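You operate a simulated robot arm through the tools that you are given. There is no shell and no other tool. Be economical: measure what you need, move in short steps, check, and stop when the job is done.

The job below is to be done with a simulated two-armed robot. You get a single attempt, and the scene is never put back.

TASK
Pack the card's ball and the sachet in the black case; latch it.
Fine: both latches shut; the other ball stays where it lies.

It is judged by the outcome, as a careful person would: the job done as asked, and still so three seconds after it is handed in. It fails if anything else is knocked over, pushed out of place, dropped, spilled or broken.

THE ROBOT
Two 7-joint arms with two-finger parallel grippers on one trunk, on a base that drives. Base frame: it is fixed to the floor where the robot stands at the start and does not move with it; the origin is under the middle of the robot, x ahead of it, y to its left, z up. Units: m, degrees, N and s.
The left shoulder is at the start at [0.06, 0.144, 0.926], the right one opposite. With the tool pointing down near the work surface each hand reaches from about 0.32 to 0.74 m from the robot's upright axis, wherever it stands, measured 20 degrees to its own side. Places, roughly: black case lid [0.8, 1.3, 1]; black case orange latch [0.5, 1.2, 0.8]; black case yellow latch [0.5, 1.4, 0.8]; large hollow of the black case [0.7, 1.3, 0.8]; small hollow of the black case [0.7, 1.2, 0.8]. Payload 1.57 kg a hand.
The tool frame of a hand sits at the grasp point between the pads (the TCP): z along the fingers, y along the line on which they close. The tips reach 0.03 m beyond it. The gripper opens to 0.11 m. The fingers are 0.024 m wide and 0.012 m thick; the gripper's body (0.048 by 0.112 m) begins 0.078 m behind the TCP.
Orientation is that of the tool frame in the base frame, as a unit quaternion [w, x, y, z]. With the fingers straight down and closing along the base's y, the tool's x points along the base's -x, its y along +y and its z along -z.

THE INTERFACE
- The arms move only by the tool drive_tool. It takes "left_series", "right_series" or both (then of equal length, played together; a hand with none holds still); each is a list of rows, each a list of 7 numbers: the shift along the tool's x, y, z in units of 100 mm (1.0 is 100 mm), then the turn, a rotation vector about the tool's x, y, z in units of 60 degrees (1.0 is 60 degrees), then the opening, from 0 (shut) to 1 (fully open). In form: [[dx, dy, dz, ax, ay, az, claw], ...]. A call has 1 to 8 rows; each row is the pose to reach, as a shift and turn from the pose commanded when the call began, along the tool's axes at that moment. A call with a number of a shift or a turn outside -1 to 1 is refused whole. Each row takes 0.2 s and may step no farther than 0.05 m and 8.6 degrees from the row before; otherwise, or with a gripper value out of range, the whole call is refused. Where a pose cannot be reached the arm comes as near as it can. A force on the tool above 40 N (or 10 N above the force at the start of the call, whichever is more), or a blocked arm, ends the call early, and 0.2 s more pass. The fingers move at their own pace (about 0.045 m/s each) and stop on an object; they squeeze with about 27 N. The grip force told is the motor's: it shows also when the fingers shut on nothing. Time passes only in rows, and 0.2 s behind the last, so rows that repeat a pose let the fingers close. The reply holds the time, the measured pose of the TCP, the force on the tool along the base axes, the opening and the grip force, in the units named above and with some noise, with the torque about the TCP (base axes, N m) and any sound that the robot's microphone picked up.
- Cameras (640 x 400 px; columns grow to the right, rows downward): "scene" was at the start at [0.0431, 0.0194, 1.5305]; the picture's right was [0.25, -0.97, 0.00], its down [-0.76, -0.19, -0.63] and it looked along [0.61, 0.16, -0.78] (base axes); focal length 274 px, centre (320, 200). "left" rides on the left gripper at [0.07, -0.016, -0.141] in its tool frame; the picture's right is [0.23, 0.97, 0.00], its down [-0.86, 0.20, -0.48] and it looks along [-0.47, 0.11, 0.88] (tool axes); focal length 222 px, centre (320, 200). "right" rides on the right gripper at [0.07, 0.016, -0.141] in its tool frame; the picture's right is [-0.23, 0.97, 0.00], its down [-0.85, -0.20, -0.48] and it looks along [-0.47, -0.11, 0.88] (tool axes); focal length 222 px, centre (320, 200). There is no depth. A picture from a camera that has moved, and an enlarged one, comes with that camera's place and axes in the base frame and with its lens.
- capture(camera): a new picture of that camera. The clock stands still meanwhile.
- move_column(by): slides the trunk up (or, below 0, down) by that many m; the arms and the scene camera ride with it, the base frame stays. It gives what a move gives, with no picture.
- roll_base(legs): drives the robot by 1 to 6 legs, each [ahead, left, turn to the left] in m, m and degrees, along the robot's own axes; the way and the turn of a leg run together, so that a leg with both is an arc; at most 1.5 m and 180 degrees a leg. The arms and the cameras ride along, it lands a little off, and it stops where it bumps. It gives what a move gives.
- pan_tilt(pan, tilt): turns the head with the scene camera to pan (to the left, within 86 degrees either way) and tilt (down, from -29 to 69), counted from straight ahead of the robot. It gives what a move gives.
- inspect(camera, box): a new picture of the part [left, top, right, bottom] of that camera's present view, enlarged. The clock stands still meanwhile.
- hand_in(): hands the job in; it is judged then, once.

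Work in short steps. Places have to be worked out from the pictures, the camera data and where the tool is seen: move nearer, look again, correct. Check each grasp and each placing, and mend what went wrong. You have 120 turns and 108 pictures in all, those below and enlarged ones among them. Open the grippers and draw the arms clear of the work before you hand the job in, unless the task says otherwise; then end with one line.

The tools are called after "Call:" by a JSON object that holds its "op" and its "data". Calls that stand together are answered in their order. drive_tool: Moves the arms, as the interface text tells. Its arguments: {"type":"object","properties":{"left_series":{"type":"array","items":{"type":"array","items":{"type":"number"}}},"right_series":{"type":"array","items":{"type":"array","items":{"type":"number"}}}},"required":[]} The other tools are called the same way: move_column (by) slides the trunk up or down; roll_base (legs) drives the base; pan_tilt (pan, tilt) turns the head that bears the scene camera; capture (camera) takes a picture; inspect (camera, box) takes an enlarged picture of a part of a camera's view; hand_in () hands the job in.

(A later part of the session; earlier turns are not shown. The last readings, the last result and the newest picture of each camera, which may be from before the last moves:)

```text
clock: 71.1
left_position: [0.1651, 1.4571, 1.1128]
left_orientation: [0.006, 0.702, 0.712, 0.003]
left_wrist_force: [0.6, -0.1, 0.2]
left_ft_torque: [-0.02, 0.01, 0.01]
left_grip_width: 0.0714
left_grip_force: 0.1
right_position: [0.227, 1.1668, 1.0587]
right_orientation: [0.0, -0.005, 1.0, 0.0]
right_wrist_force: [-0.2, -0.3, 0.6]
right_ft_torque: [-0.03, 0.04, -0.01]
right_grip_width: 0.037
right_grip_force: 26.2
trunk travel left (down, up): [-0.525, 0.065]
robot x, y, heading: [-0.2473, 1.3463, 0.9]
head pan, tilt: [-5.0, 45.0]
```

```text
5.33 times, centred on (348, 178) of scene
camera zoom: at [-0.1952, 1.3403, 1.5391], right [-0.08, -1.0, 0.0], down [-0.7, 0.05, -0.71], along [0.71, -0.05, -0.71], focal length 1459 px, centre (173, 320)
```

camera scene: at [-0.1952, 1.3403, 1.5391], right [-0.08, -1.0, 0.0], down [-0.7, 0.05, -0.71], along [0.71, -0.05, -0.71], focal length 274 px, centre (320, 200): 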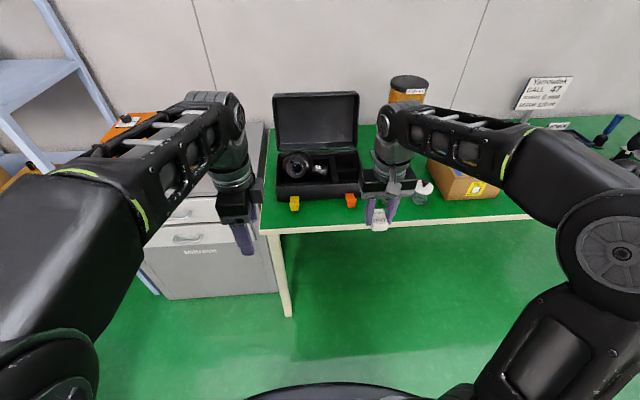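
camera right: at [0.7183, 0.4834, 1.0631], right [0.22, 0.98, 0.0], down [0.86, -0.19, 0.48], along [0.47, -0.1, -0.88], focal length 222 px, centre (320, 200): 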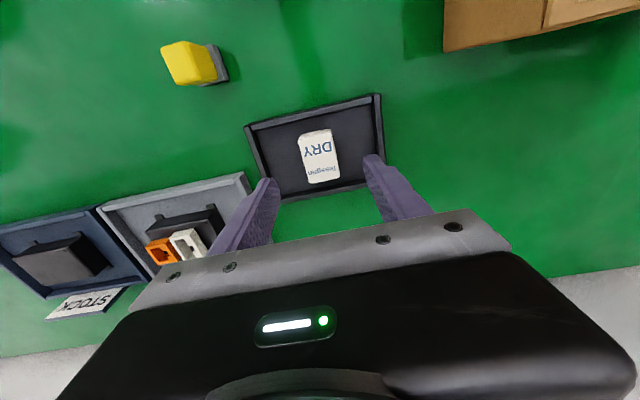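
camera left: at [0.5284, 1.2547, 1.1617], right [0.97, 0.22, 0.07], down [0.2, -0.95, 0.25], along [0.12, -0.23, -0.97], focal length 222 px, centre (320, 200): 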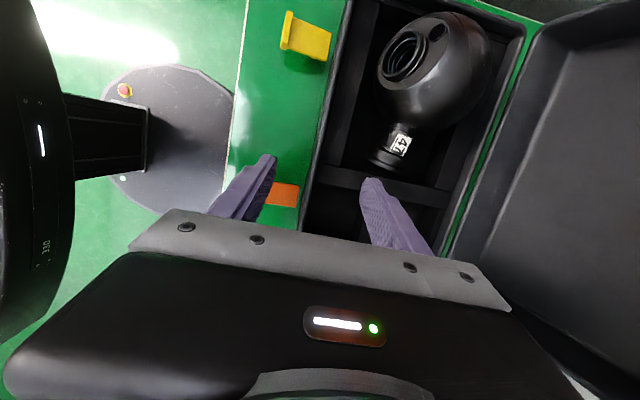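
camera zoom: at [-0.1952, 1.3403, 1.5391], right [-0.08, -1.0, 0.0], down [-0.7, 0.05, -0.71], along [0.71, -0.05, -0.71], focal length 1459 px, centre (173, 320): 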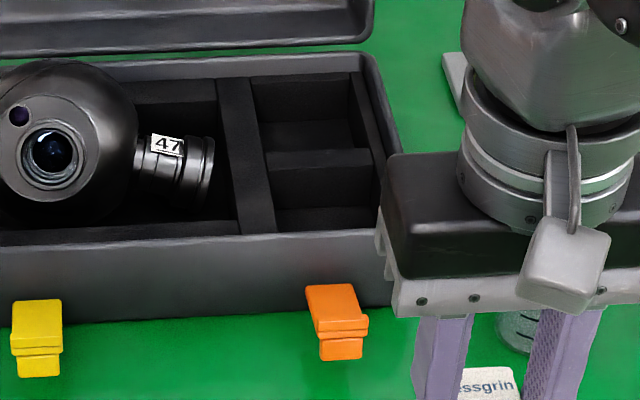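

The back small hollow spans x 0.66–0.755, y 1.128–1.211; centre (0.708, 1.17). Drive forward 0.34 m and move the sachet above it.

Call:
{"op": "roll_base", "data": {"legs": [[0.34, 0, -0.8]]}}

Call:
{"op": "pan_tilt", "data": {"pan": -5, "tilt": 55}}

Call:
{"op": "drive_tool", "data": {"right_series": [[-0.4, 0, 0.2, 0, 0, 0, 0], [-0.8, 0, 0.5, 0, 0, 0, 0], [-0.95, 0, 0.8, 0, 0, 0, 0]]}}

Call:
{"op": "capture", "data": {"camera": "right"}}

Call:
{"op": "capture", "data": {"camera": "scene"}}

```text
clock: 73.3
left_position: [0.5076, 1.4531, 1.1118]
left_orientation: [0.006, 0.707, 0.707, 0.002]
left_wrist_force: [-0.3, -0.4, -0.6]
left_ft_torque: [-0.01, 0.03, 0.02]
left_grip_width: 0.0716
left_grip_force: 0.1
right_position: [0.5661, 1.1619, 1.0578]
right_orientation: [0.001, 0.002, 1.0, 0.0]
right_wrist_force: [0.1, 0.3, -1.1]
right_ft_torque: [-0.02, 0.03, 0.0]
right_grip_width: 0.0368
right_grip_force: 27.1
trunk travel left (down, up): [-0.525, 0.065]
robot x, y, heading: [0.1003, 1.3467, 0.1]
head pan, tilt: [-5.0, 45.0]
```

```text
clock: 74.0
left_position: [0.5064, 1.4536, 1.1121]
left_orientation: [0.006, 0.708, 0.707, 0.002]
left_wrist_force: [-0.3, -0.7, 0.0]
left_ft_torque: [-0.01, -0.01, 0.01]
left_grip_width: 0.0715
left_grip_force: 0.0
right_position: [0.5646, 1.1618, 1.0587]
right_orientation: [0.001, 0.001, 1.0, -0.001]
right_wrist_force: [-0.4, -0.1, -0.7]
right_ft_torque: [0.02, 0.01, 0.01]
right_grip_width: 0.037
right_grip_force: 26.7
trunk travel left (down, up): [-0.525, 0.065]
robot x, y, heading: [0.0939, 1.35, -0.2]
head pan, tilt: [-5.0, 55.0]
```

```text
clock: 74.8
left_position: [0.5083, 1.4529, 1.1124]
left_orientation: [0.007, 0.707, 0.707, 0.002]
left_wrist_force: [0.1, 0.2, 0.3]
left_ft_torque: [0.01, -0.02, 0.03]
left_grip_width: 0.0715
left_grip_force: 0.1
right_position: [0.662, 1.1623, 0.9782]
right_orientation: [0.001, 0.002, 1.0, 0.0]
right_wrist_force: [0.2, 0.0, -0.3]
right_ft_torque: [0.0, 0.03, 0.02]
right_grip_width: 0.0367
right_grip_force: 26.7
trunk travel left (down, up): [-0.525, 0.065]
robot x, y, heading: [0.0913, 1.3472, -0.1]
head pan, tilt: [-5.0, 55.0]
```

```text
46 pictures are left
camera right: at [0.5922, 1.1773, 1.1205], right [0.23, 0.97, 0.0], down [0.85, -0.2, 0.48], along [0.47, -0.11, -0.88], focal length 222 px, centre (320, 200)
```

right: 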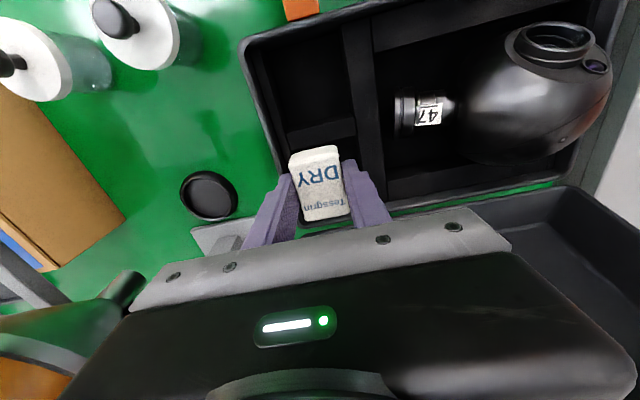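

```text
45 pictures are left
camera scene: at [0.1369, 1.342, 1.5256], right [-0.09, -1.0, 0.0], down [-0.82, 0.07, -0.57], along [0.57, -0.05, -0.82], focal length 274 px, centre (320, 200)
```

scene: 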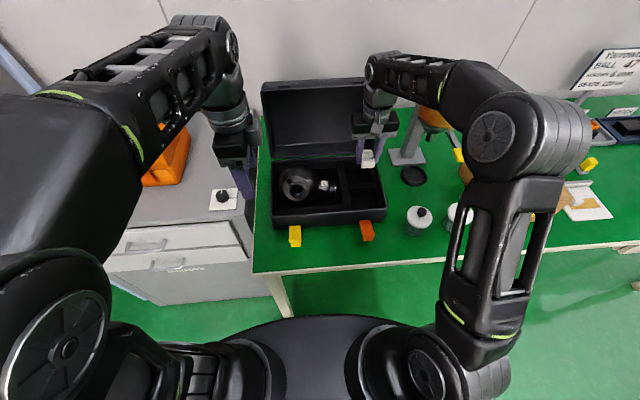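

Wrist view agrees: hollow y≈1.12–1.205, crossbar at x≈0.65. Move to x=0.706 and descend to z≈0.90, then look.

Call:
{"op": "drive_tool", "data": {"right_series": [[-0.25, 0.01, 0.2, 0, 0, 0, 0], [-0.44, 0.02, 0.5, 0, 0, 0, 0], [-0.44, 0.02, 0.75, 0, 0, 0, 0], [-0.44, 0.02, 0.75, 0, 0, 0, 0]]}}

Call:
{"op": "inspect", "data": {"camera": "right", "box": [220, 60, 440, 260]}}

Call:
{"op": "inspect", "data": {"camera": "scene", "box": [310, 110, 410, 250]}}

```text
clock: 75.8
left_position: [0.5076, 1.454, 1.113]
left_orientation: [0.006, 0.707, 0.707, 0.002]
left_wrist_force: [1.2, 0.1, -0.5]
left_ft_torque: [0.02, 0.02, -0.03]
left_grip_width: 0.0713
left_grip_force: 0.1
right_position: [0.7043, 1.1627, 0.9046]
right_orientation: [0.001, 0.001, 1.0, 0.0]
right_wrist_force: [-0.3, 0.3, -0.6]
right_ft_torque: [0.01, 0.01, 0.02]
right_grip_width: 0.0366
right_grip_force: 26.7
trunk travel left (down, up): [-0.525, 0.065]
robot x, y, heading: [0.09, 1.3468, -0.0]
head pan, tilt: [-5.0, 55.0]
```

```text
2.00 times, centred on (330, 160) of right
camera zoom: at [0.6351, 1.179, 1.0452], right [0.23, 0.97, 0.0], down [0.85, -0.2, 0.48], along [0.47, -0.11, -0.88], focal length 444 px, centre (300, 280)
```

zoom: 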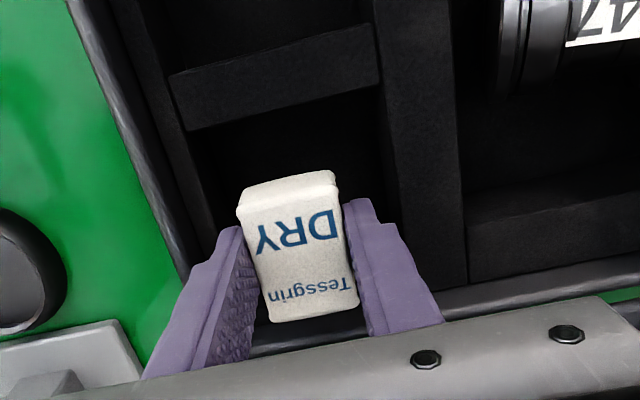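

```text
2.86 times, centred on (360, 180) of scene
camera zoom: at [0.1362, 1.3421, 1.5256], right [-0.09, -1.0, 0.0], down [-0.82, 0.07, -0.57], along [0.57, -0.05, -0.82], focal length 782 px, centre (206, 257)
```

zoom: 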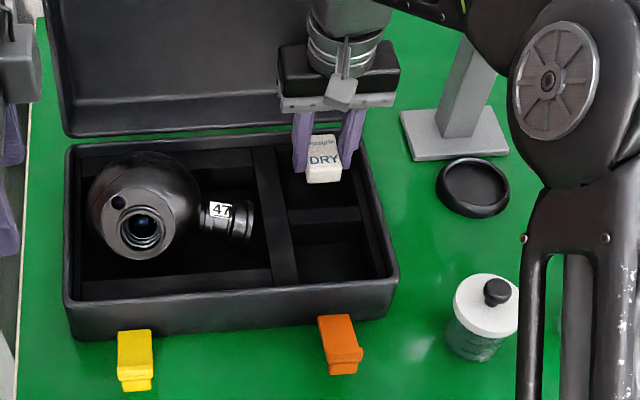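

Well centred. Descend 52 mm and check force.

Call:
{"op": "drive_tool", "data": {"right_series": [[-0.02, 0.02, 0.2, 0, 0, 0, 0], [-0.02, 0.02, 0.4, 0, 0, 0, 0], [-0.02, 0.02, 0.52, 0, 0, 0, 0], [-0.02, 0.02, 0.52, 0, 0, 0, 0]]}}

```text
clock: 76.8
left_position: [0.5073, 1.4532, 1.1126]
left_orientation: [0.006, 0.707, 0.707, 0.003]
left_wrist_force: [0.6, 0.2, 0.9]
left_ft_torque: [0.01, -0.01, -0.02]
left_grip_width: 0.0713
left_grip_force: 0.1
right_position: [0.7079, 1.1649, 0.8519]
right_orientation: [0.001, 0.001, 1.0, 0.0]
right_wrist_force: [-0.5, -0.2, 0.2]
right_ft_torque: [-0.02, 0.0, 0.03]
right_grip_width: 0.037
right_grip_force: 26.9
trunk travel left (down, up): [-0.525, 0.065]
robot x, y, heading: [0.0931, 1.3467, 0.0]
head pan, tilt: [-5.0, 55.0]
```

Lower slightly more in 3 mm steps to touch, then release to a 0.05 m opening.

Call:
{"op": "drive_tool", "data": {"right_series": [[0, 0, 0.03, 0, 0, 0, 0], [0, 0, 0.06, 0, 0, 0, 0], [0, 0, 0.06, 0, 0, 0, 0]]}}

Call:
{"op": "drive_tool", "data": {"right_series": [[0, 0, 0, 0, 0, 0, 0.42], [0, 0, 0, 0, 0, 0, 0.45], [0, 0, 0, 0, 0, 0, 0.45]]}}

Call:
{"op": "inspect", "data": {"camera": "right", "box": [220, 60, 440, 260]}}

```text
clock: 77.6
left_position: [0.5059, 1.4544, 1.1134]
left_orientation: [0.008, 0.707, 0.707, 0.004]
left_wrist_force: [0.8, -0.2, 0.1]
left_ft_torque: [-0.02, -0.03, 0.0]
left_grip_width: 0.0713
left_grip_force: 0.0
right_position: [0.7071, 1.1648, 0.8502]
right_orientation: [0.006, 0.002, 1.0, 0.0]
right_wrist_force: [0.5, -4.4, 35.5]
right_ft_torque: [-0.21, 0.19, 0.05]
right_grip_width: 0.0367
right_grip_force: 27.0
trunk travel left (down, up): [-0.525, 0.065]
robot x, y, heading: [0.0931, 1.348, -0.4]
head pan, tilt: [-5.0, 55.0]
```

```text
clock: 78.4
left_position: [0.5049, 1.4553, 1.1128]
left_orientation: [0.008, 0.707, 0.707, 0.003]
left_wrist_force: [0.4, 0.6, 0.6]
left_ft_torque: [0.03, -0.02, 0.03]
left_grip_width: 0.0715
left_grip_force: 0.0
right_position: [0.7073, 1.1693, 0.8503]
right_orientation: [0.005, 0.0, 1.0, 0.001]
right_wrist_force: [4.3, 8.9, 40.7]
right_ft_torque: [-0.48, 0.32, -0.11]
right_grip_width: 0.0439
right_grip_force: 0.0
trunk travel left (down, up): [-0.525, 0.065]
robot x, y, heading: [0.0968, 1.3518, -0.2]
head pan, tilt: [-5.0, 55.0]
```

```text
2.00 times, centred on (330, 160) of right
camera zoom: at [0.6364, 1.1844, 0.9915], right [0.23, 0.97, 0.0], down [0.85, -0.2, 0.49], along [0.48, -0.11, -0.87], focal length 444 px, centre (300, 280)
```

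zoom: 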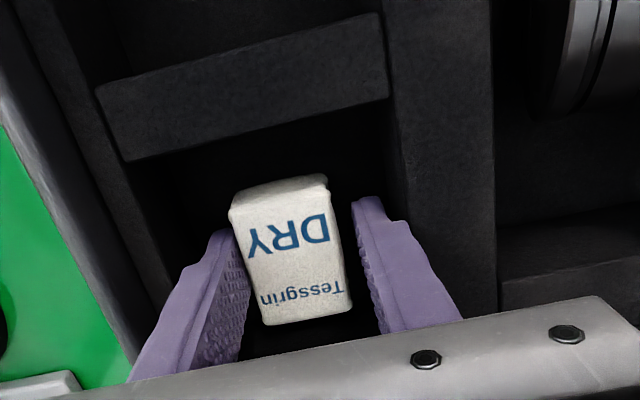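

Released; tips touch the floor. Lift straight out.

Call:
{"op": "drive_tool", "data": {"right_series": [[0, -0.02, -0.1, 0, 0, 0, 0.45], [0, -0.02, -0.4, 0, 0, 0, 0.45], [0, -0.02, -0.7, 0, 0, 0, 0.45], [0, -0.02, -1, 0, 0, 0, 0.45]]}}

Call:
{"op": "drive_tool", "data": {"right_series": [[0.3, 0, -0.25, 0, 0, 0, 0.45], [0.65, 0, -0.5, 0, 0, 0, 0.45], [1, 0, -0.8, 0, 0, 0, 0.45]]}}

Call:
{"op": "inspect", "data": {"camera": "scene", "box": [250, 70, 410, 260]}}

```text
clock: 79.4
left_position: [0.5078, 1.4541, 1.1143]
left_orientation: [0.006, 0.707, 0.707, 0.003]
left_wrist_force: [0.4, 0.4, -0.8]
left_ft_torque: [-0.02, 0.0, -0.01]
left_grip_width: 0.0716
left_grip_force: 0.1
right_position: [0.7057, 1.1645, 0.9458]
right_orientation: [0.001, 0.001, 1.0, -0.001]
right_wrist_force: [-0.7, -0.9, 0.4]
right_ft_torque: [0.0, 0.01, 0.0]
right_grip_width: 0.0495
right_grip_force: 0.0
trunk travel left (down, up): [-0.525, 0.065]
robot x, y, heading: [0.094, 1.3472, 0.1]
head pan, tilt: [-5.0, 55.0]
```

```text
clock: 80.2
left_position: [0.5052, 1.4534, 1.1122]
left_orientation: [0.007, 0.707, 0.707, 0.003]
left_wrist_force: [0.2, 0.3, 0.1]
left_ft_torque: [-0.02, -0.01, 0.01]
left_grip_width: 0.0716
left_grip_force: 0.0
right_position: [0.6042, 1.1642, 1.0249]
right_orientation: [0.002, 0.0, 1.0, 0.0]
right_wrist_force: [0.6, 0.5, -0.2]
right_ft_torque: [0.01, -0.05, 0.02]
right_grip_width: 0.0493
right_grip_force: 0.1
trunk travel left (down, up): [-0.525, 0.065]
robot x, y, heading: [0.0954, 1.3486, -0.0]
head pan, tilt: [-5.0, 55.0]
```

```text
2.11 times, centred on (330, 165) of scene
camera zoom: at [0.1348, 1.342, 1.5256], right [-0.09, -1.0, 0.0], down [-0.82, 0.07, -0.57], along [0.57, -0.05, -0.82], focal length 576 px, centre (299, 274)
```

zoom: 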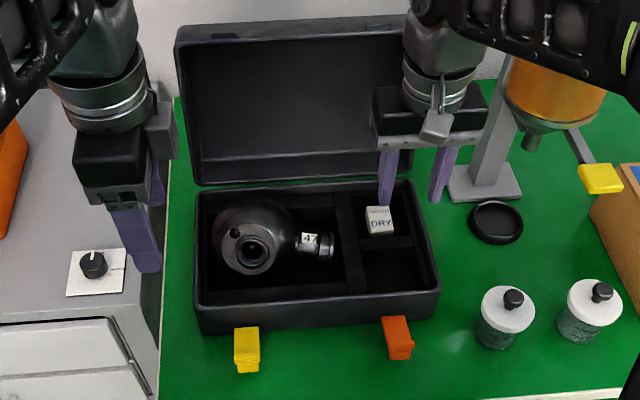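

Both items are packed. Next the lid: I'll point the left hand forward, pinch the lid's left side wall near its top and swing it down. First clear the right hand from the lid's sweep and yaw the left hand back.

Call:
{"op": "drive_tool", "data": {"left_series": [[0, 0, 0, 0, 0, -0.125, 0.65], [0, 0, 0, 0, 0, -0.25, 0.65], [0, 0, 0, 0, 0, -0.375, 0.65], [0, 0, 0, 0, 0, -0.5, 0.65], [0, 0, 0, 0, 0, -0.625, 0.65], [0, 0, 0, 0, 0, -0.75, 0.65], [0, 0, 0, 0, 0, -0.875, 0.65], [0, 0, 0, 0, 0, -1, 0.65]], "right_series": [[0.2, 0, 0, 0, 0, 0, 0.45], [0.4, 0, 0, 0, 0, 0, 0.45], [0.6, 0, 0, 0, 0, 0, 0.45], [0.8, -0.1, 0, 0, 0, 0, 0.45], [1, -0.2, 0, 0, 0, 0, 0.45], [1, -0.4, 0, 0, 0, 0, 0.45], [1, -0.6, 0, 0, 0, 0, 0.45], [1, -0.8, 0, 0, 0, 0, 0.45]]}}

Call:
{"op": "drive_tool", "data": {"left_series": [[0, 0, 0, 0, 0, -0.125, 0.65], [0, 0, 0, 0, 0, -0.25, 0.65], [0, 0, 0, 0, 0, -0.375, 0.65], [0, 0, 0, 0, 0, -0.5, 0.65]], "right_series": [[0.1, 0, 0, 0, 0, 0, 0.45], [0.2, 0, 0, 0, 0, 0, 0.45], [0.3, 0, 0, 0, 0, 0, 0.45], [0.5, 0, 0, 0, 0, 0, 0.45]]}}

```text
clock: 82.0
left_position: [0.5078, 1.4534, 1.113]
left_orientation: [0.006, 0.258, 0.966, -0.001]
left_wrist_force: [0.3, -0.2, 1.1]
left_ft_torque: [0.02, -0.02, 0.03]
left_grip_width: 0.0715
left_grip_force: 0.1
right_position: [0.5075, 1.0836, 1.0234]
right_orientation: [0.001, 0.002, 1.0, 0.001]
right_wrist_force: [-0.5, 0.0, 0.7]
right_ft_torque: [0.02, -0.04, -0.04]
right_grip_width: 0.0493
right_grip_force: 0.0
trunk travel left (down, up): [-0.525, 0.065]
robot x, y, heading: [0.097, 1.346, -0.3]
head pan, tilt: [-5.0, 55.0]
```

```text
clock: 83.0
left_position: [0.5073, 1.454, 1.1135]
left_orientation: [0.006, -0.001, 1.0, -0.003]
left_wrist_force: [-0.1, 0.5, 0.7]
left_ft_torque: [-0.01, -0.02, -0.03]
left_grip_width: 0.0713
left_grip_force: 0.0
right_position: [0.4563, 1.0835, 1.0246]
right_orientation: [0.002, 0.001, 1.0, 0.0]
right_wrist_force: [0.4, -0.4, 0.3]
right_ft_torque: [-0.01, -0.01, -0.01]
right_grip_width: 0.0492
right_grip_force: 0.2
trunk travel left (down, up): [-0.525, 0.065]
robot x, y, heading: [0.098, 1.3441, -0.0]
head pan, tilt: [-5.0, 55.0]
```

Now pitch the left hand forward 60° while moving it 0.1 m ahead.

Call:
{"op": "drive_tool", "data": {"left_series": [[-0.12, 0, 0, 0, -0.125, 0, 0.65], [-0.25, 0, 0, 0, -0.25, 0, 0.65], [-0.37, 0, 0, 0, -0.375, 0, 0.65], [-0.5, 0, 0, 0, -0.5, 0, 0.65], [-0.62, 0, 0.05, 0, -0.625, 0, 0.65], [-0.75, 0, 0.1, 0, -0.75, 0, 0.65], [-0.87, 0, 0.15, 0, -0.875, 0, 0.65], [-1, 0, 0.2, 0, -1, 0, 0.65]]}}

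Call:
{"op": "capture", "data": {"camera": "scene"}}

Call:
{"op": "capture", "data": {"camera": "left"}}

```text
clock: 84.8
left_position: [0.6084, 1.4523, 1.0953]
left_orientation: [0.506, -0.001, 0.863, -0.001]
left_wrist_force: [0.2, 0.4, -0.1]
left_ft_torque: [0.02, 0.01, 0.06]
left_grip_width: 0.0715
left_grip_force: 0.2
right_position: [0.4568, 1.0852, 1.0248]
right_orientation: [0.001, 0.001, 1.0, 0.0]
right_wrist_force: [0.4, 0.1, 0.1]
right_ft_torque: [0.01, 0.01, -0.01]
right_grip_width: 0.0495
right_grip_force: 0.1
trunk travel left (down, up): [-0.525, 0.065]
robot x, y, heading: [0.0978, 1.3459, 0.1]
head pan, tilt: [-5.0, 55.0]
```

```text
40 pictures are left
camera scene: at [0.1367, 1.3417, 1.5256], right [-0.09, -1.0, 0.0], down [-0.82, 0.07, -0.57], along [0.57, -0.05, -0.82], focal length 274 px, centre (320, 200)
```

scene: 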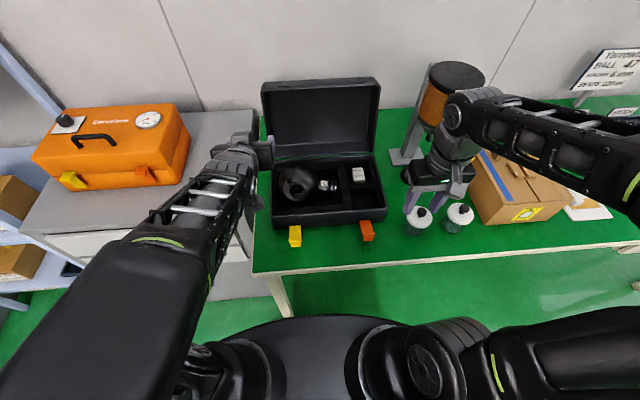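

```text
39 pictures are left
camera left: at [0.4504, 1.4374, 1.1021], right [-0.11, 0.97, -0.2], down [0.0, 0.2, 0.98], along [0.99, 0.11, -0.02], focal length 222 px, centre (320, 200)
```

left: 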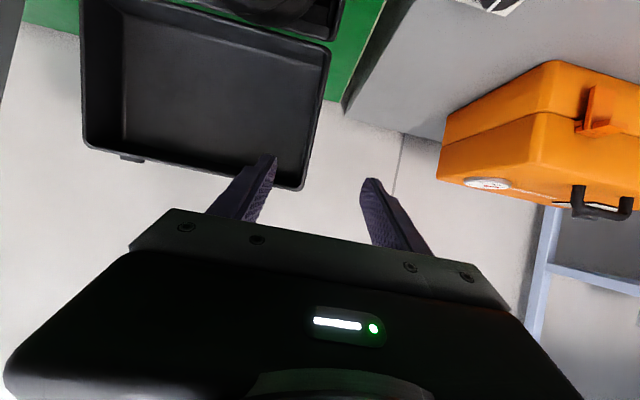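

The wrist view (upside-down) gives the lid's top-left corner at ≈(0.82, 1.446, 1.081). I approach the left wall at (0.82, 1.439, 1.035) along the fingers.

Call:
{"op": "drive_tool", "data": {"left_series": [[-0.1, -0.05, 0.3, 0, 0, 0, 0.65], [-0.25, -0.1, 0.65, 0, 0, 0, 0.65], [-0.4, -0.13, 1, 0, 0, 0, 0.65]]}}

Call:
{"op": "drive_tool", "data": {"left_series": [[-0.07, 0, 0.4, 0, 0, 0, 0.65], [-0.14, 0, 0.75, 0, 0, 0, 0.65], [-0.14, 0, 0.75, 0, 0, 0, 0.65]]}}

Call:
{"op": "capture", "data": {"camera": "left"}}

Call:
{"op": "inspect", "data": {"camera": "scene", "box": [230, 60, 400, 180]}}

```text
clock: 85.6
left_position: [0.7149, 1.4414, 1.0807]
left_orientation: [0.506, -0.001, 0.863, -0.002]
left_wrist_force: [0.4, 0.0, 0.1]
left_ft_torque: [-0.02, 0.0, 0.01]
left_grip_width: 0.071
left_grip_force: 0.0
right_position: [0.4574, 1.0837, 1.0239]
right_orientation: [0.001, 0.0, 1.0, 0.001]
right_wrist_force: [-0.2, 0.1, 0.5]
right_ft_torque: [0.01, 0.0, 0.0]
right_grip_width: 0.0498
right_grip_force: 0.0
trunk travel left (down, up): [-0.525, 0.065]
robot x, y, heading: [0.0931, 1.3484, -0.2]
head pan, tilt: [-5.0, 55.0]
```

```text
clock: 86.4
left_position: [0.7868, 1.4399, 1.0558]
left_orientation: [0.506, -0.001, 0.863, -0.002]
left_wrist_force: [-0.3, -0.1, 0.0]
left_ft_torque: [-0.02, 0.02, 0.03]
left_grip_width: 0.0713
left_grip_force: 0.1
right_position: [0.4562, 1.0841, 1.0242]
right_orientation: [0.001, 0.0, 1.0, 0.001]
right_wrist_force: [-0.7, -0.3, 0.9]
right_ft_torque: [-0.03, 0.0, 0.02]
right_grip_width: 0.0494
right_grip_force: 0.0
trunk travel left (down, up): [-0.525, 0.065]
robot x, y, heading: [0.0953, 1.3466, 0.1]
head pan, tilt: [-5.0, 55.0]
```

```text
38 pictures are left
camera left: at [0.6296, 1.4238, 1.0643], right [-0.11, 0.97, -0.2], down [0.0, 0.2, 0.98], along [0.99, 0.11, -0.02], focal length 222 px, centre (320, 200)
```

left: 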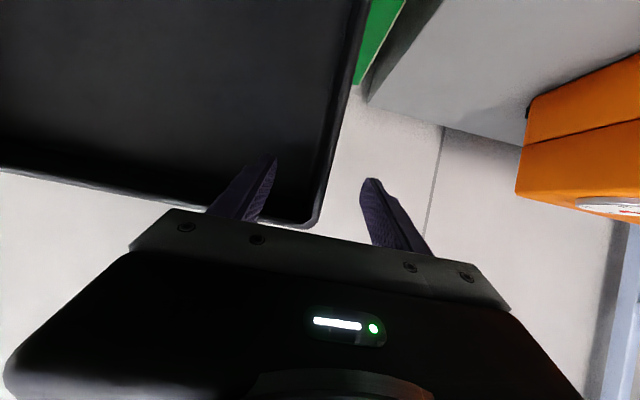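

```text
3.33 times, centred on (315, 120) of scene
camera zoom: at [0.1361, 1.342, 1.5256], right [-0.09, -1.0, 0.0], down [-0.82, 0.07, -0.57], along [0.57, -0.05, -0.82], focal length 912 px, centre (337, 467)
```

zoom: 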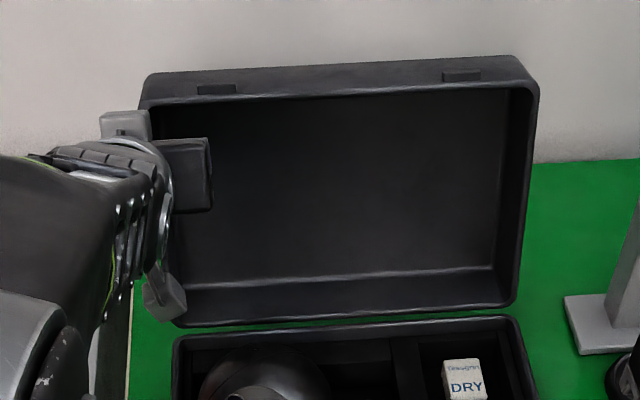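

Fingers straddle the wall line. Advance 38 mm and pinch.

Call:
{"op": "drive_tool", "data": {"left_series": [[0, 0, 0.2, 0, 0, 0, 0.65], [0, 0, 0.38, 0, 0, 0, 0.65], [0, 0, 0.38, 0, 0, 0, 0.4], [0, 0, 0.38, 0, 0, 0, 0.15], [0, 0, 0.38, 0, 0, 0, 0], [0, 0, 0.38, 0, 0, 0, 0], [0, 0, 0.38, 0, 0, 0, 0]]}}

Call:
{"op": "capture", "data": {"camera": "left"}}

```text
clock: 88.0
left_position: [0.8207, 1.4418, 1.0374]
left_orientation: [0.505, -0.002, 0.863, -0.002]
left_wrist_force: [0.2, 8.2, 1.7]
left_ft_torque: [0.55, 0.04, -0.14]
left_grip_width: 0.0079
left_grip_force: 23.0
right_position: [0.4573, 1.0845, 1.0264]
right_orientation: [0.002, 0.001, 1.0, 0.001]
right_wrist_force: [-0.1, 0.1, 0.0]
right_ft_torque: [0.02, 0.02, 0.0]
right_grip_width: 0.0492
right_grip_force: 0.1
trunk travel left (down, up): [-0.525, 0.065]
robot x, y, heading: [0.094, 1.3456, 0.2]
head pan, tilt: [-5.0, 55.0]
```

```text
36 pictures are left
camera left: at [0.6628, 1.4268, 1.0452], right [-0.11, 0.97, -0.2], down [0.0, 0.2, 0.98], along [0.99, 0.11, -0.02], focal length 222 px, centre (320, 200)
```

left: 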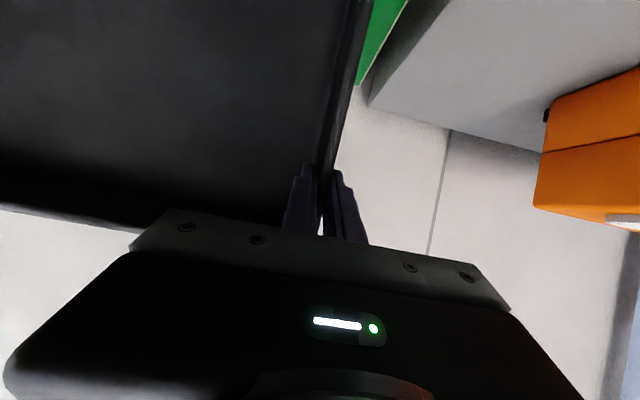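

Pinched on the ~8 mm wall. Swing the first 15° along the hinge arc and check forces.

Call:
{"op": "drive_tool", "data": {"left_series": [[0.03, 0.02, -0.07, 0, 0, 0, 0], [0.073, 0.02, -0.166, 0, 0, 0, 0], [0.144, 0.02, -0.31, 0, -0.05, 0, 0], [0.233, 0.02, -0.443, 0, -0.1, 0, 0]]}}

Call:
{"op": "inspect", "data": {"camera": "scene", "box": [230, 60, 400, 180]}}

```text
clock: 89.0
left_position: [0.7698, 1.4428, 1.04]
left_orientation: [0.553, -0.001, 0.833, -0.004]
left_wrist_force: [5.1, 9.4, 24.3]
left_ft_torque: [0.83, -0.36, 0.32]
left_grip_width: 0.008
left_grip_force: 26.8
right_position: [0.4553, 1.0843, 1.0262]
right_orientation: [0.002, 0.001, 1.0, 0.0]
right_wrist_force: [0.2, -0.1, 0.4]
right_ft_torque: [0.05, 0.0, -0.03]
right_grip_width: 0.0497
right_grip_force: 0.1
trunk travel left (down, up): [-0.525, 0.065]
robot x, y, heading: [0.095, 1.3451, -0.3]
head pan, tilt: [-5.0, 55.0]
```

```text
3.33 times, centred on (315, 120) of scene
camera zoom: at [0.1343, 1.3428, 1.526], right [-0.09, -1.0, 0.0], down [-0.82, 0.07, -0.57], along [0.57, -0.05, -0.82], focal length 912 px, centre (337, 467)
```

zoom: 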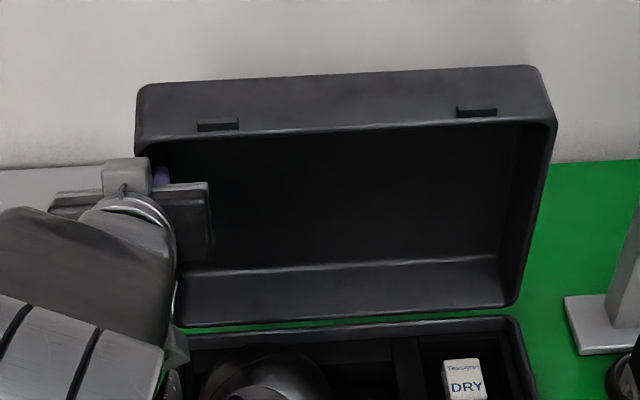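

Lid follows, with some radial mismatch; I refine the hinge estimate to (0.782, 0.855) and continue to ~126°, pitching the hand toward horizontal.

Call:
{"op": "drive_tool", "data": {"left_series": [[0.06, 0.03, -0.12, 0, -0.03, 0, 0], [0.127, 0.04, -0.235, 0, -0.07, 0, 0], [0.2, 0.04, -0.34, 0, -0.1, 0, 0], [0.29, 0.04, -0.438, 0, -0.14, 0, 0], [0.38, 0.04, -0.53, 0, -0.18, 0, 0], [0.48, 0.04, -0.616, 0, -0.21, 0, 0]]}}

Call:
{"op": "inspect", "data": {"camera": "scene", "box": [230, 60, 400, 180]}}

```text
clock: 90.4
left_position: [0.6947, 1.4416, 1.0194]
left_orientation: [0.638, 0.0, 0.77, -0.002]
left_wrist_force: [0.6, -11.0, 12.4]
left_ft_torque: [0.52, -0.8, 0.75]
left_grip_width: 0.0081
left_grip_force: 27.0
right_position: [0.4559, 1.0825, 1.0263]
right_orientation: [0.002, 0.002, 1.0, 0.0]
right_wrist_force: [0.4, 0.4, -0.5]
right_ft_torque: [-0.03, 0.0, -0.01]
right_grip_width: 0.0496
right_grip_force: 0.1
trunk travel left (down, up): [-0.525, 0.065]
robot x, y, heading: [0.0921, 1.3474, 0.1]
head pan, tilt: [-5.0, 55.0]
```

```text
3.33 times, centred on (315, 120) of scene
camera zoom: at [0.1351, 1.3397, 1.5257], right [-0.09, -1.0, 0.0], down [-0.82, 0.07, -0.57], along [0.57, -0.05, -0.82], focal length 912 px, centre (337, 467)
```

zoom: 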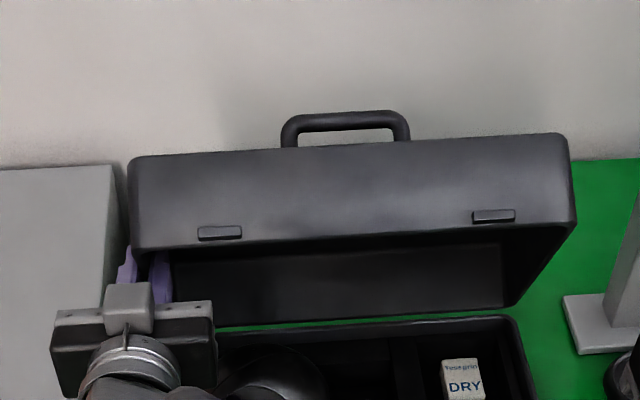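

Lid is coming down nicely. Continue to ~135° with the hand horizontal.

Call:
{"op": "drive_tool", "data": {"left_series": [[0.08, 0.0, -0.1, 0, -0.05, 0, 0], [0.174, 0.0, -0.194, 0, -0.1, 0, 0], [0.27, 0, -0.28, 0, -0.14, 0, 0], [0.376, 0, -0.36, 0, -0.18, 0, 0]]}}

Call:
{"op": "inspect", "data": {"camera": "scene", "box": [230, 60, 400, 180]}}

```text
clock: 91.4
left_position: [0.6521, 1.4425, 0.9868]
left_orientation: [0.708, -0.001, 0.706, -0.002]
left_wrist_force: [4.2, -19.0, 3.1]
left_ft_torque: [0.45, -0.75, 0.64]
left_grip_width: 0.0081
left_grip_force: 27.2
right_position: [0.4566, 1.0815, 1.0246]
right_orientation: [0.001, 0.002, 1.0, 0.002]
right_wrist_force: [0.9, -0.6, 0.3]
right_ft_torque: [0.0, -0.03, -0.02]
right_grip_width: 0.05
right_grip_force: 0.0
trunk travel left (down, up): [-0.525, 0.065]
robot x, y, heading: [0.0934, 1.3458, 0.1]
head pan, tilt: [-5.0, 55.0]
```

```text
3.33 times, centred on (315, 120) of scene
camera zoom: at [0.1366, 1.3392, 1.5255], right [-0.09, -1.0, 0.0], down [-0.82, 0.07, -0.57], along [0.57, -0.05, -0.82], focal length 912 px, centre (337, 467)
```

zoom: 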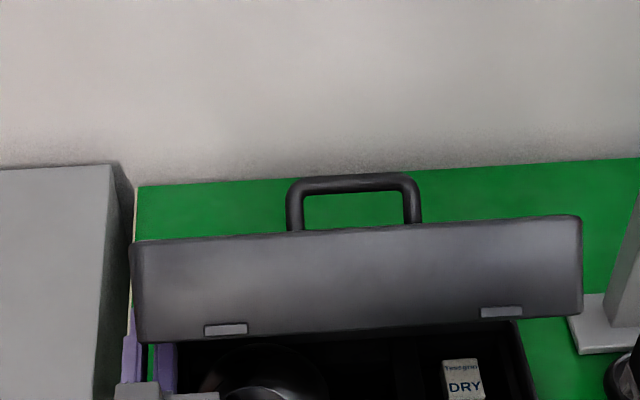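

Hand is horizontal at the lid's ~135°. Open slightly so the lid settles on the inner finger.

Call:
{"op": "drive_tool", "data": {"left_series": [[0, -0.02, 0, 0, 0, 0, 0.1], [0, -0.02, 0, 0, 0, 0, 0.2], [0, -0.02, 0, 0, 0, 0, 0.25], [0, -0.02, 0, 0, 0, 0, 0.25]]}}

Call:
{"op": "inspect", "data": {"camera": "scene", "box": [230, 60, 400, 200]}}

```text
clock: 92.4
left_position: [0.6521, 1.4443, 0.9869]
left_orientation: [0.708, -0.002, 0.706, -0.002]
left_wrist_force: [0.0, -0.1, 0.1]
left_ft_torque: [-0.02, 0.0, 0.02]
left_grip_width: 0.0275
left_grip_force: 0.0
right_position: [0.4562, 1.084, 1.0246]
right_orientation: [0.001, 0.001, 1.0, 0.001]
right_wrist_force: [0.0, -0.4, 0.3]
right_ft_torque: [-0.02, -0.05, 0.02]
right_grip_width: 0.0496
right_grip_force: 0.1
trunk travel left (down, up): [-0.525, 0.065]
robot x, y, heading: [0.0976, 1.3474, -0.2]
head pan, tilt: [-5.0, 55.0]
```

```text
2.86 times, centred on (315, 130) of scene
camera zoom: at [0.1362, 1.342, 1.5256], right [-0.09, -1.0, 0.0], down [-0.82, 0.07, -0.57], along [0.57, -0.05, -0.82], focal length 782 px, centre (334, 400)
```

zoom: 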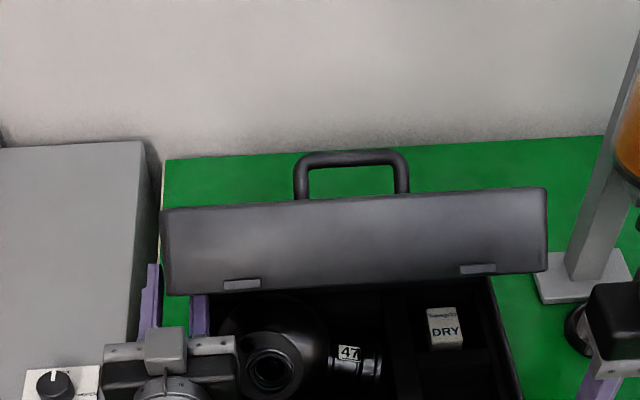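

The lid holds by hinge friction, so nothing falls. I re-pinch and bring it down further to ~152°.

Call:
{"op": "drive_tool", "data": {"left_series": [[0, 0, 0, 0, 0, 0, 0], [0, 0, 0, 0, 0, 0, 0], [0, 0, 0, 0, 0, 0, 0], [0.08, 0, -0.09, 0, -0.07, 0, 0], [0.171, 0, -0.171, 0, -0.14, 0, 0], [0.28, 0, -0.25, 0, -0.2, 0, 0], [0.386, 0, -0.316, 0, -0.25, 0, 0], [0.44, 0, -0.345, 0, -0.28, 0, 0]]}}

Call:
{"op": "inspect", "data": {"camera": "scene", "box": [230, 80, 430, 260]}}

```text
clock: 94.2
left_position: [0.6256, 1.4211, 0.9896]
left_orientation: [0.797, -0.008, 0.604, 0.003]
left_wrist_force: [3.0, 9.8, -11.6]
left_ft_torque: [0.52, 0.99, 0.56]
left_grip_width: 0.0092
left_grip_force: 27.0
left hand out of reach, approached as far as the arm can: row 6, 7, 8
right_position: [0.4561, 1.0847, 1.0247]
right_orientation: [0.0, 0.001, 1.0, 0.0]
right_wrist_force: [0.2, 1.2, 0.7]
right_ft_torque: [0.03, -0.03, 0.02]
right_grip_width: 0.0497
right_grip_force: 0.1
trunk travel left (down, up): [-0.525, 0.065]
robot x, y, heading: [0.0904, 1.347, -0.1]
head pan, tilt: [-5.0, 55.0]
```

```text
2.22 times, centred on (330, 170) of scene
camera zoom: at [0.1378, 1.344, 1.5255], right [-0.09, -1.0, 0.0], down [-0.82, 0.07, -0.57], along [0.57, -0.05, -0.82], focal length 608 px, centre (298, 267)
```

zoom: 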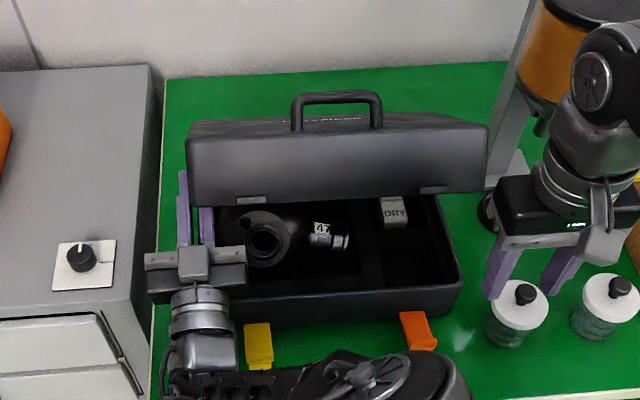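

The arm hit a reach limit and dragged the case ~2 cm toward −y, though everything stays inside. I release the pinch and rotate the hand back to horizontal while drawing back.

Call:
{"op": "drive_tool", "data": {"left_series": [[0, 0, 0, 0, 0, 0, 0.2], [0, 0, 0, 0, 0, 0, 0.25], [0, 0, 0, 0, 0, 0, 0.25], [0, 0, -0.1, 0, 0.07, 0, 0.25], [0, 0, -0.3, 0, 0.14, 0, 0.25], [0, 0, -0.5, 0, 0.2, 0, 0.25]]}}

Call:
{"op": "inspect", "data": {"camera": "scene", "box": [230, 80, 430, 260]}}

```text
clock: 95.6
left_position: [0.5816, 1.4177, 0.9758]
left_orientation: [0.737, -0.001, 0.676, -0.003]
left_wrist_force: [1.7, 3.8, -3.6]
left_ft_torque: [0.12, -0.02, 0.13]
left_grip_width: 0.0318
left_grip_force: 2.7
right_position: [0.4565, 1.0857, 1.0253]
right_orientation: [0.002, 0.0, 1.0, 0.0]
right_wrist_force: [-0.8, -0.4, -0.3]
right_ft_torque: [-0.01, -0.01, 0.02]
right_grip_width: 0.0495
right_grip_force: 0.1
trunk travel left (down, up): [-0.525, 0.065]
robot x, y, heading: [0.0941, 1.3522, -0.2]
head pan, tilt: [-5.0, 55.0]
```

```text
2.22 times, centred on (330, 170) of scene
camera zoom: at [0.137, 1.3428, 1.5256], right [-0.09, -1.0, 0.0], down [-0.82, 0.07, -0.57], along [0.57, -0.05, -0.82], focal length 608 px, centre (298, 267)
```

zoom: 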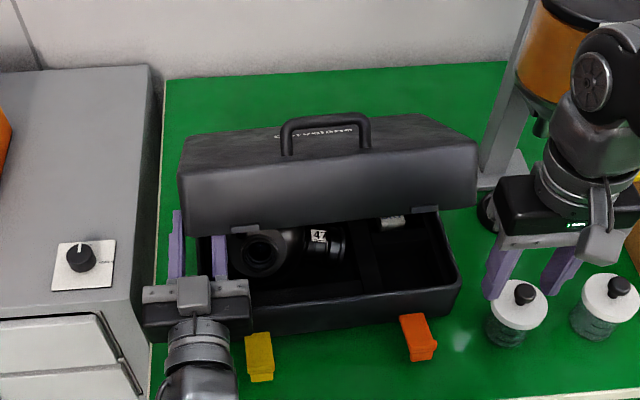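

Lid has come down further. Open slightly more and withdraw the left hand fully toward the robot.

Call:
{"op": "drive_tool", "data": {"left_series": [[0, 0, 0, 0, 0, 0, 0.4], [0, 0, -0.2, 0, 0, 0, 0.4], [0, 0, -0.5, 0, 0, 0, 0.4], [0, 0, -0.85, 0, 0, 0, 0.4]]}}

Call:
{"op": "capture", "data": {"camera": "scene"}}

```text
clock: 96.8
left_position: [0.54, 1.4069, 0.9754]
left_orientation: [0.761, -0.021, 0.648, 0.018]
left_wrist_force: [1.1, 4.1, -4.0]
left_ft_torque: [0.08, 0.17, 0.24]
left_grip_width: 0.0466
left_grip_force: 1.4
left hand out of reach, approached as far as the arm can: row 2, 3, 4
right_position: [0.4565, 1.084, 1.0254]
right_orientation: [0.0, 0.001, 1.0, 0.0]
right_wrist_force: [0.0, 0.1, 0.1]
right_ft_torque: [0.02, -0.01, -0.02]
right_grip_width: 0.0495
right_grip_force: 0.0
trunk travel left (down, up): [-0.525, 0.065]
robot x, y, heading: [0.1007, 1.3483, -0.1]
head pan, tilt: [-5.0, 55.0]
stopped in row 4 (left hand): the arm was blocked; the commanded pose is now the measured one
```

```text
29 pictures are left
camera scene: at [0.1369, 1.342, 1.5256], right [-0.09, -1.0, 0.0], down [-0.82, 0.07, -0.57], along [0.57, -0.05, -0.82], focal length 274 px, centre (320, 200)
```

scene: 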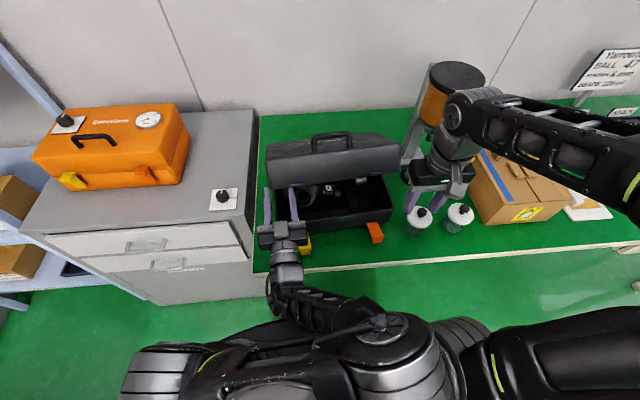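

The left arm is folded against its limit, so I use the base to back straight off by 0.15 m.

Call:
{"op": "roll_base", "data": {"legs": [[-0.16, 0, 0]]}}

Call:
{"op": "inspect", "data": {"camera": "scene", "box": [230, 50, 430, 230]}}

```text
clock: 98.2
left_position: [0.3776, 1.4071, 0.9776]
left_orientation: [0.762, -0.02, 0.647, 0.017]
left_wrist_force: [-0.6, 0.3, 0.2]
left_ft_torque: [0.02, 0.01, 0.0]
left_grip_width: 0.0442
left_grip_force: 0.1
right_position: [0.2944, 1.0848, 1.0255]
right_orientation: [0.001, 0.0, 1.0, 0.0]
right_wrist_force: [-0.3, -1.0, 1.0]
right_ft_torque: [0.01, -0.02, -0.01]
right_grip_width: 0.0498
right_grip_force: 0.1
trunk travel left (down, up): [-0.525, 0.065]
robot x, y, heading: [-0.0664, 1.3491, 0.1]
head pan, tilt: [-5.0, 55.0]
```

```text
2.22 times, centred on (330, 140) of scene
camera zoom: at [-0.0265, 1.3423, 1.5257], right [-0.09, -1.0, 0.0], down [-0.82, 0.07, -0.57], along [0.57, -0.05, -0.82], focal length 608 px, centre (298, 333)
```

zoom: 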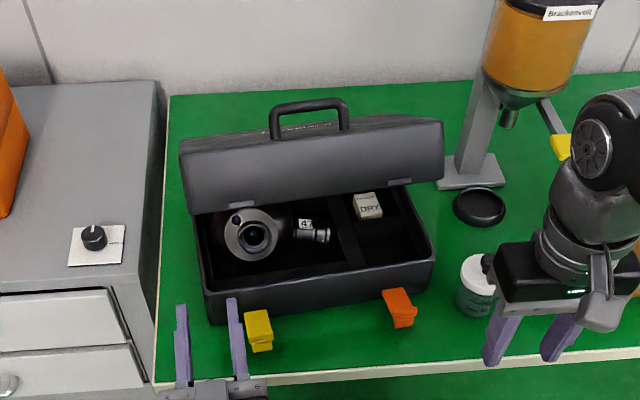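

The case yawed ~6° and slid ~3 cm, contents fine; lid ≈35° open. I move the left hand out to the left and up, raise the column, then press the lid down with the right hand.

Call:
{"op": "drive_tool", "data": {"left_series": [[-0.05, 0.2, 0, 0, 0.08, 0, 0.4], [-0.1, 0.4, 0, 0, 0.16, 0, 0.4], [-0.2, 0.6, 0, 0, 0.25, 0, 0.4], [-0.3, 0.8, 0, 0, 0.33, 0, 0.4], [-0.4, 1, 0, 0, 0.42, 0, 0.4], [-0.5, 1, 0, 0, 0.5, 0, 0.4]], "right_series": [[0, 0.1, 0, 0, 0, 0, 0.2], [0, 0.2, 0, 0, 0, 0, 0], [0, 0.4, 0, 0, 0, 0, 0], [0, 0.55, 0, 0, 0, 0, 0], [0, 0.7, 0, 0, 0, 0, 0], [0, 0.7, 0, 0, 0, 0, 0]]}}

Call:
{"op": "move_column", "data": {"by": 0.06}}

Call:
{"op": "roll_base", "data": {"legs": [[0.12, 0, 0]]}}

Call:
{"op": "capture", "data": {"camera": "scene"}}

```text
clock: 99.6
left_position: [0.4515, 1.4708, 1.0525]
left_orientation: [0.566, -0.024, 0.824, 0.012]
left_wrist_force: [0.1, 0.0, 0.0]
left_ft_torque: [0.02, -0.01, 0.02]
left_grip_width: 0.0443
left_grip_force: 0.1
left hand out of reach, approached as far as the arm can: row 1, 2, 3, 4, 5, 6
right_position: [0.2941, 1.1547, 1.0249]
right_orientation: [0.001, 0.001, 1.0, 0.0]
right_wrist_force: [0.5, 0.2, -0.5]
right_ft_torque: [0.0, -0.01, 0.01]
right_grip_width: 0.0
right_grip_force: 21.0
trunk travel left (down, up): [-0.525, 0.065]
robot x, y, heading: [-0.0657, 1.3444, -0.1]
head pan, tilt: [-5.0, 55.0]
```

```text
clock: 100.6
left_position: [0.4513, 1.4716, 1.1113]
left_orientation: [0.567, -0.023, 0.823, 0.012]
left_wrist_force: [-0.1, 0.6, 0.1]
left_ft_torque: [0.04, -0.03, 0.0]
left_grip_width: 0.0439
left_grip_force: 0.1
right_position: [0.295, 1.1547, 1.0849]
right_orientation: [0.0, 0.0, 1.0, 0.0]
right_wrist_force: [0.2, 0.1, 1.3]
right_ft_torque: [-0.02, -0.03, -0.01]
right_grip_width: 0.0001
right_grip_force: 21.1
trunk travel left (down, up): [-0.585, 0.005]
robot x, y, heading: [-0.0685, 1.3523, 0.0]
head pan, tilt: [-5.0, 55.0]
```

```text
clock: 101.9
left_position: [0.5747, 1.4724, 1.1118]
left_orientation: [0.567, -0.025, 0.823, 0.013]
left_wrist_force: [2.1, -0.4, -0.5]
left_ft_torque: [-0.03, 0.0, 0.0]
left_grip_width: 0.0441
left_grip_force: 0.1
right_position: [0.4185, 1.1533, 1.0843]
right_orientation: [0.001, 0.0, 1.0, 0.0]
right_wrist_force: [0.6, 0.4, 0.2]
right_ft_torque: [-0.02, 0.03, -0.01]
right_grip_width: 0.0
right_grip_force: 20.7
trunk travel left (down, up): [-0.585, 0.005]
robot x, y, heading: [0.0552, 1.3467, 0.1]
head pan, tilt: [-5.0, 55.0]
```

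```text
27 pictures are left
camera scene: at [0.0982, 1.3422, 1.5856], right [-0.09, -1.0, 0.0], down [-0.82, 0.07, -0.57], along [0.57, -0.05, -0.82], focal length 274 px, centre (320, 200)
```

scene: 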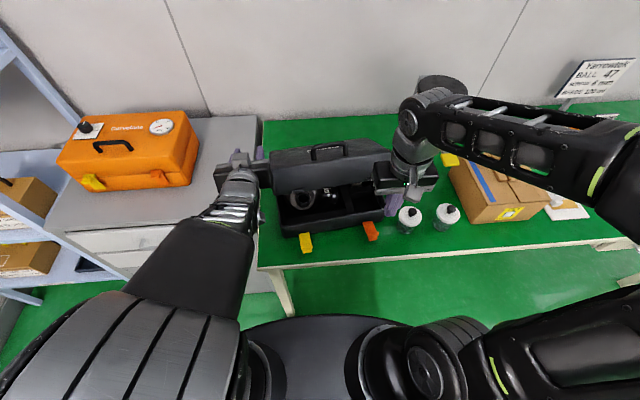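

Raise the right hand and move it over the lid's right front area (x≈0.65, y≈1.153).

Call:
{"op": "drive_tool", "data": {"right_series": [[0, 0, -0.4, 0, 0, 0, 0], [-0.3, 0, -0.45, 0, 0, 0, 0], [-0.65, 0, -0.45, 0, 0, 0, 0], [-1, 0, -0.45, 0, 0, 0, 0]]}}

Call:
{"op": "drive_tool", "data": {"right_series": [[-0.4, 0, 0, 0, 0, 0, 0], [-0.8, 0, 0, 0, 0, 0, 0], [-1, 0, 0, 0, 0, 0, 0]]}}

Call:
{"op": "inspect", "data": {"camera": "scene", "box": [230, 90, 430, 270]}}

```text
clock: 102.9
left_position: [0.5744, 1.4719, 1.1118]
left_orientation: [0.566, -0.025, 0.824, 0.013]
left_wrist_force: [-0.2, 0.9, 0.3]
left_ft_torque: [0.0, 0.03, 0.02]
left_grip_width: 0.0441
left_grip_force: 0.1
right_position: [0.5181, 1.1548, 1.1296]
right_orientation: [0.001, 0.0, 1.0, 0.0]
right_wrist_force: [0.9, -0.1, -0.6]
right_ft_torque: [-0.04, 0.01, -0.03]
right_grip_width: 0.0
right_grip_force: 21.3
trunk travel left (down, up): [-0.585, 0.005]
robot x, y, heading: [0.054, 1.3481, -0.0]
head pan, tilt: [-5.0, 55.0]
```

```text
clock: 103.7
left_position: [0.5728, 1.4718, 1.1116]
left_orientation: [0.566, -0.025, 0.824, 0.012]
left_wrist_force: [-0.1, 0.6, 0.6]
left_ft_torque: [-0.02, 0.03, 0.0]
left_grip_width: 0.044
left_grip_force: 0.0
right_position: [0.6171, 1.1544, 1.1289]
right_orientation: [0.001, 0.0, 1.0, 0.0]
right_wrist_force: [0.1, 1.1, 0.7]
right_ft_torque: [-0.03, 0.02, 0.0]
right_grip_width: 0.0
right_grip_force: 21.6
trunk travel left (down, up): [-0.585, 0.005]
robot x, y, heading: [0.0565, 1.3479, -0.0]
head pan, tilt: [-5.0, 55.0]
```

```text
2.22 times, centred on (330, 180) of scene
camera zoom: at [0.0968, 1.3433, 1.5856], right [-0.09, -1.0, 0.0], down [-0.82, 0.07, -0.57], along [0.57, -0.05, -0.82], focal length 608 px, centre (298, 244)
```

zoom: 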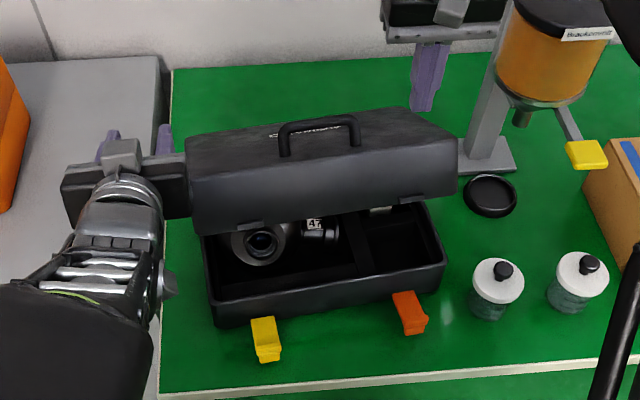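

Tips are above the lid near its front edge; shift 30 mm further and press down gradually.

Call:
{"op": "drive_tool", "data": {"right_series": [[-0.3, 0, 0.2, 0, 0, 0, 0], [-0.3, 0, 0.45, 0, 0, 0, 0], [-0.3, 0, 0.6, 0, 0, 0, 0], [-0.3, 0, 0.75, 0, 0, 0, 0], [-0.3, 0, 0.9, 0, 0, 0, 0]]}}

Call:
{"op": "inspect", "data": {"camera": "scene", "box": [230, 90, 430, 270]}}

```text
clock: 104.9
left_position: [0.5737, 1.4717, 1.1129]
left_orientation: [0.566, -0.025, 0.824, 0.013]
left_wrist_force: [0.2, -0.4, -0.1]
left_ft_torque: [0.04, -0.03, -0.04]
left_grip_width: 0.0439
left_grip_force: 0.1
right_position: [0.6467, 1.1541, 1.0397]
right_orientation: [0.001, 0.0, 1.0, -0.001]
right_wrist_force: [0.3, 0.5, 0.8]
right_ft_torque: [0.0, 0.03, -0.01]
right_grip_width: 0.0
right_grip_force: 21.1
trunk travel left (down, up): [-0.585, 0.005]
robot x, y, heading: [0.0539, 1.3479, -0.1]
head pan, tilt: [-5.0, 55.0]
```

```text
2.22 times, centred on (330, 180) of scene
camera zoom: at [0.097, 1.3422, 1.5855], right [-0.09, -1.0, 0.0], down [-0.82, 0.07, -0.57], along [0.57, -0.05, -0.82], focal length 608 px, centre (298, 244)
```

zoom: 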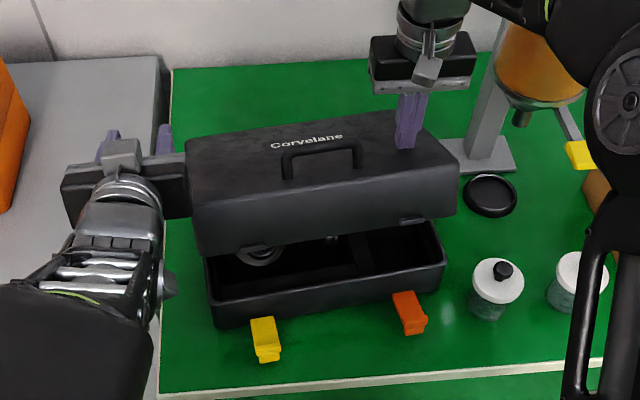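

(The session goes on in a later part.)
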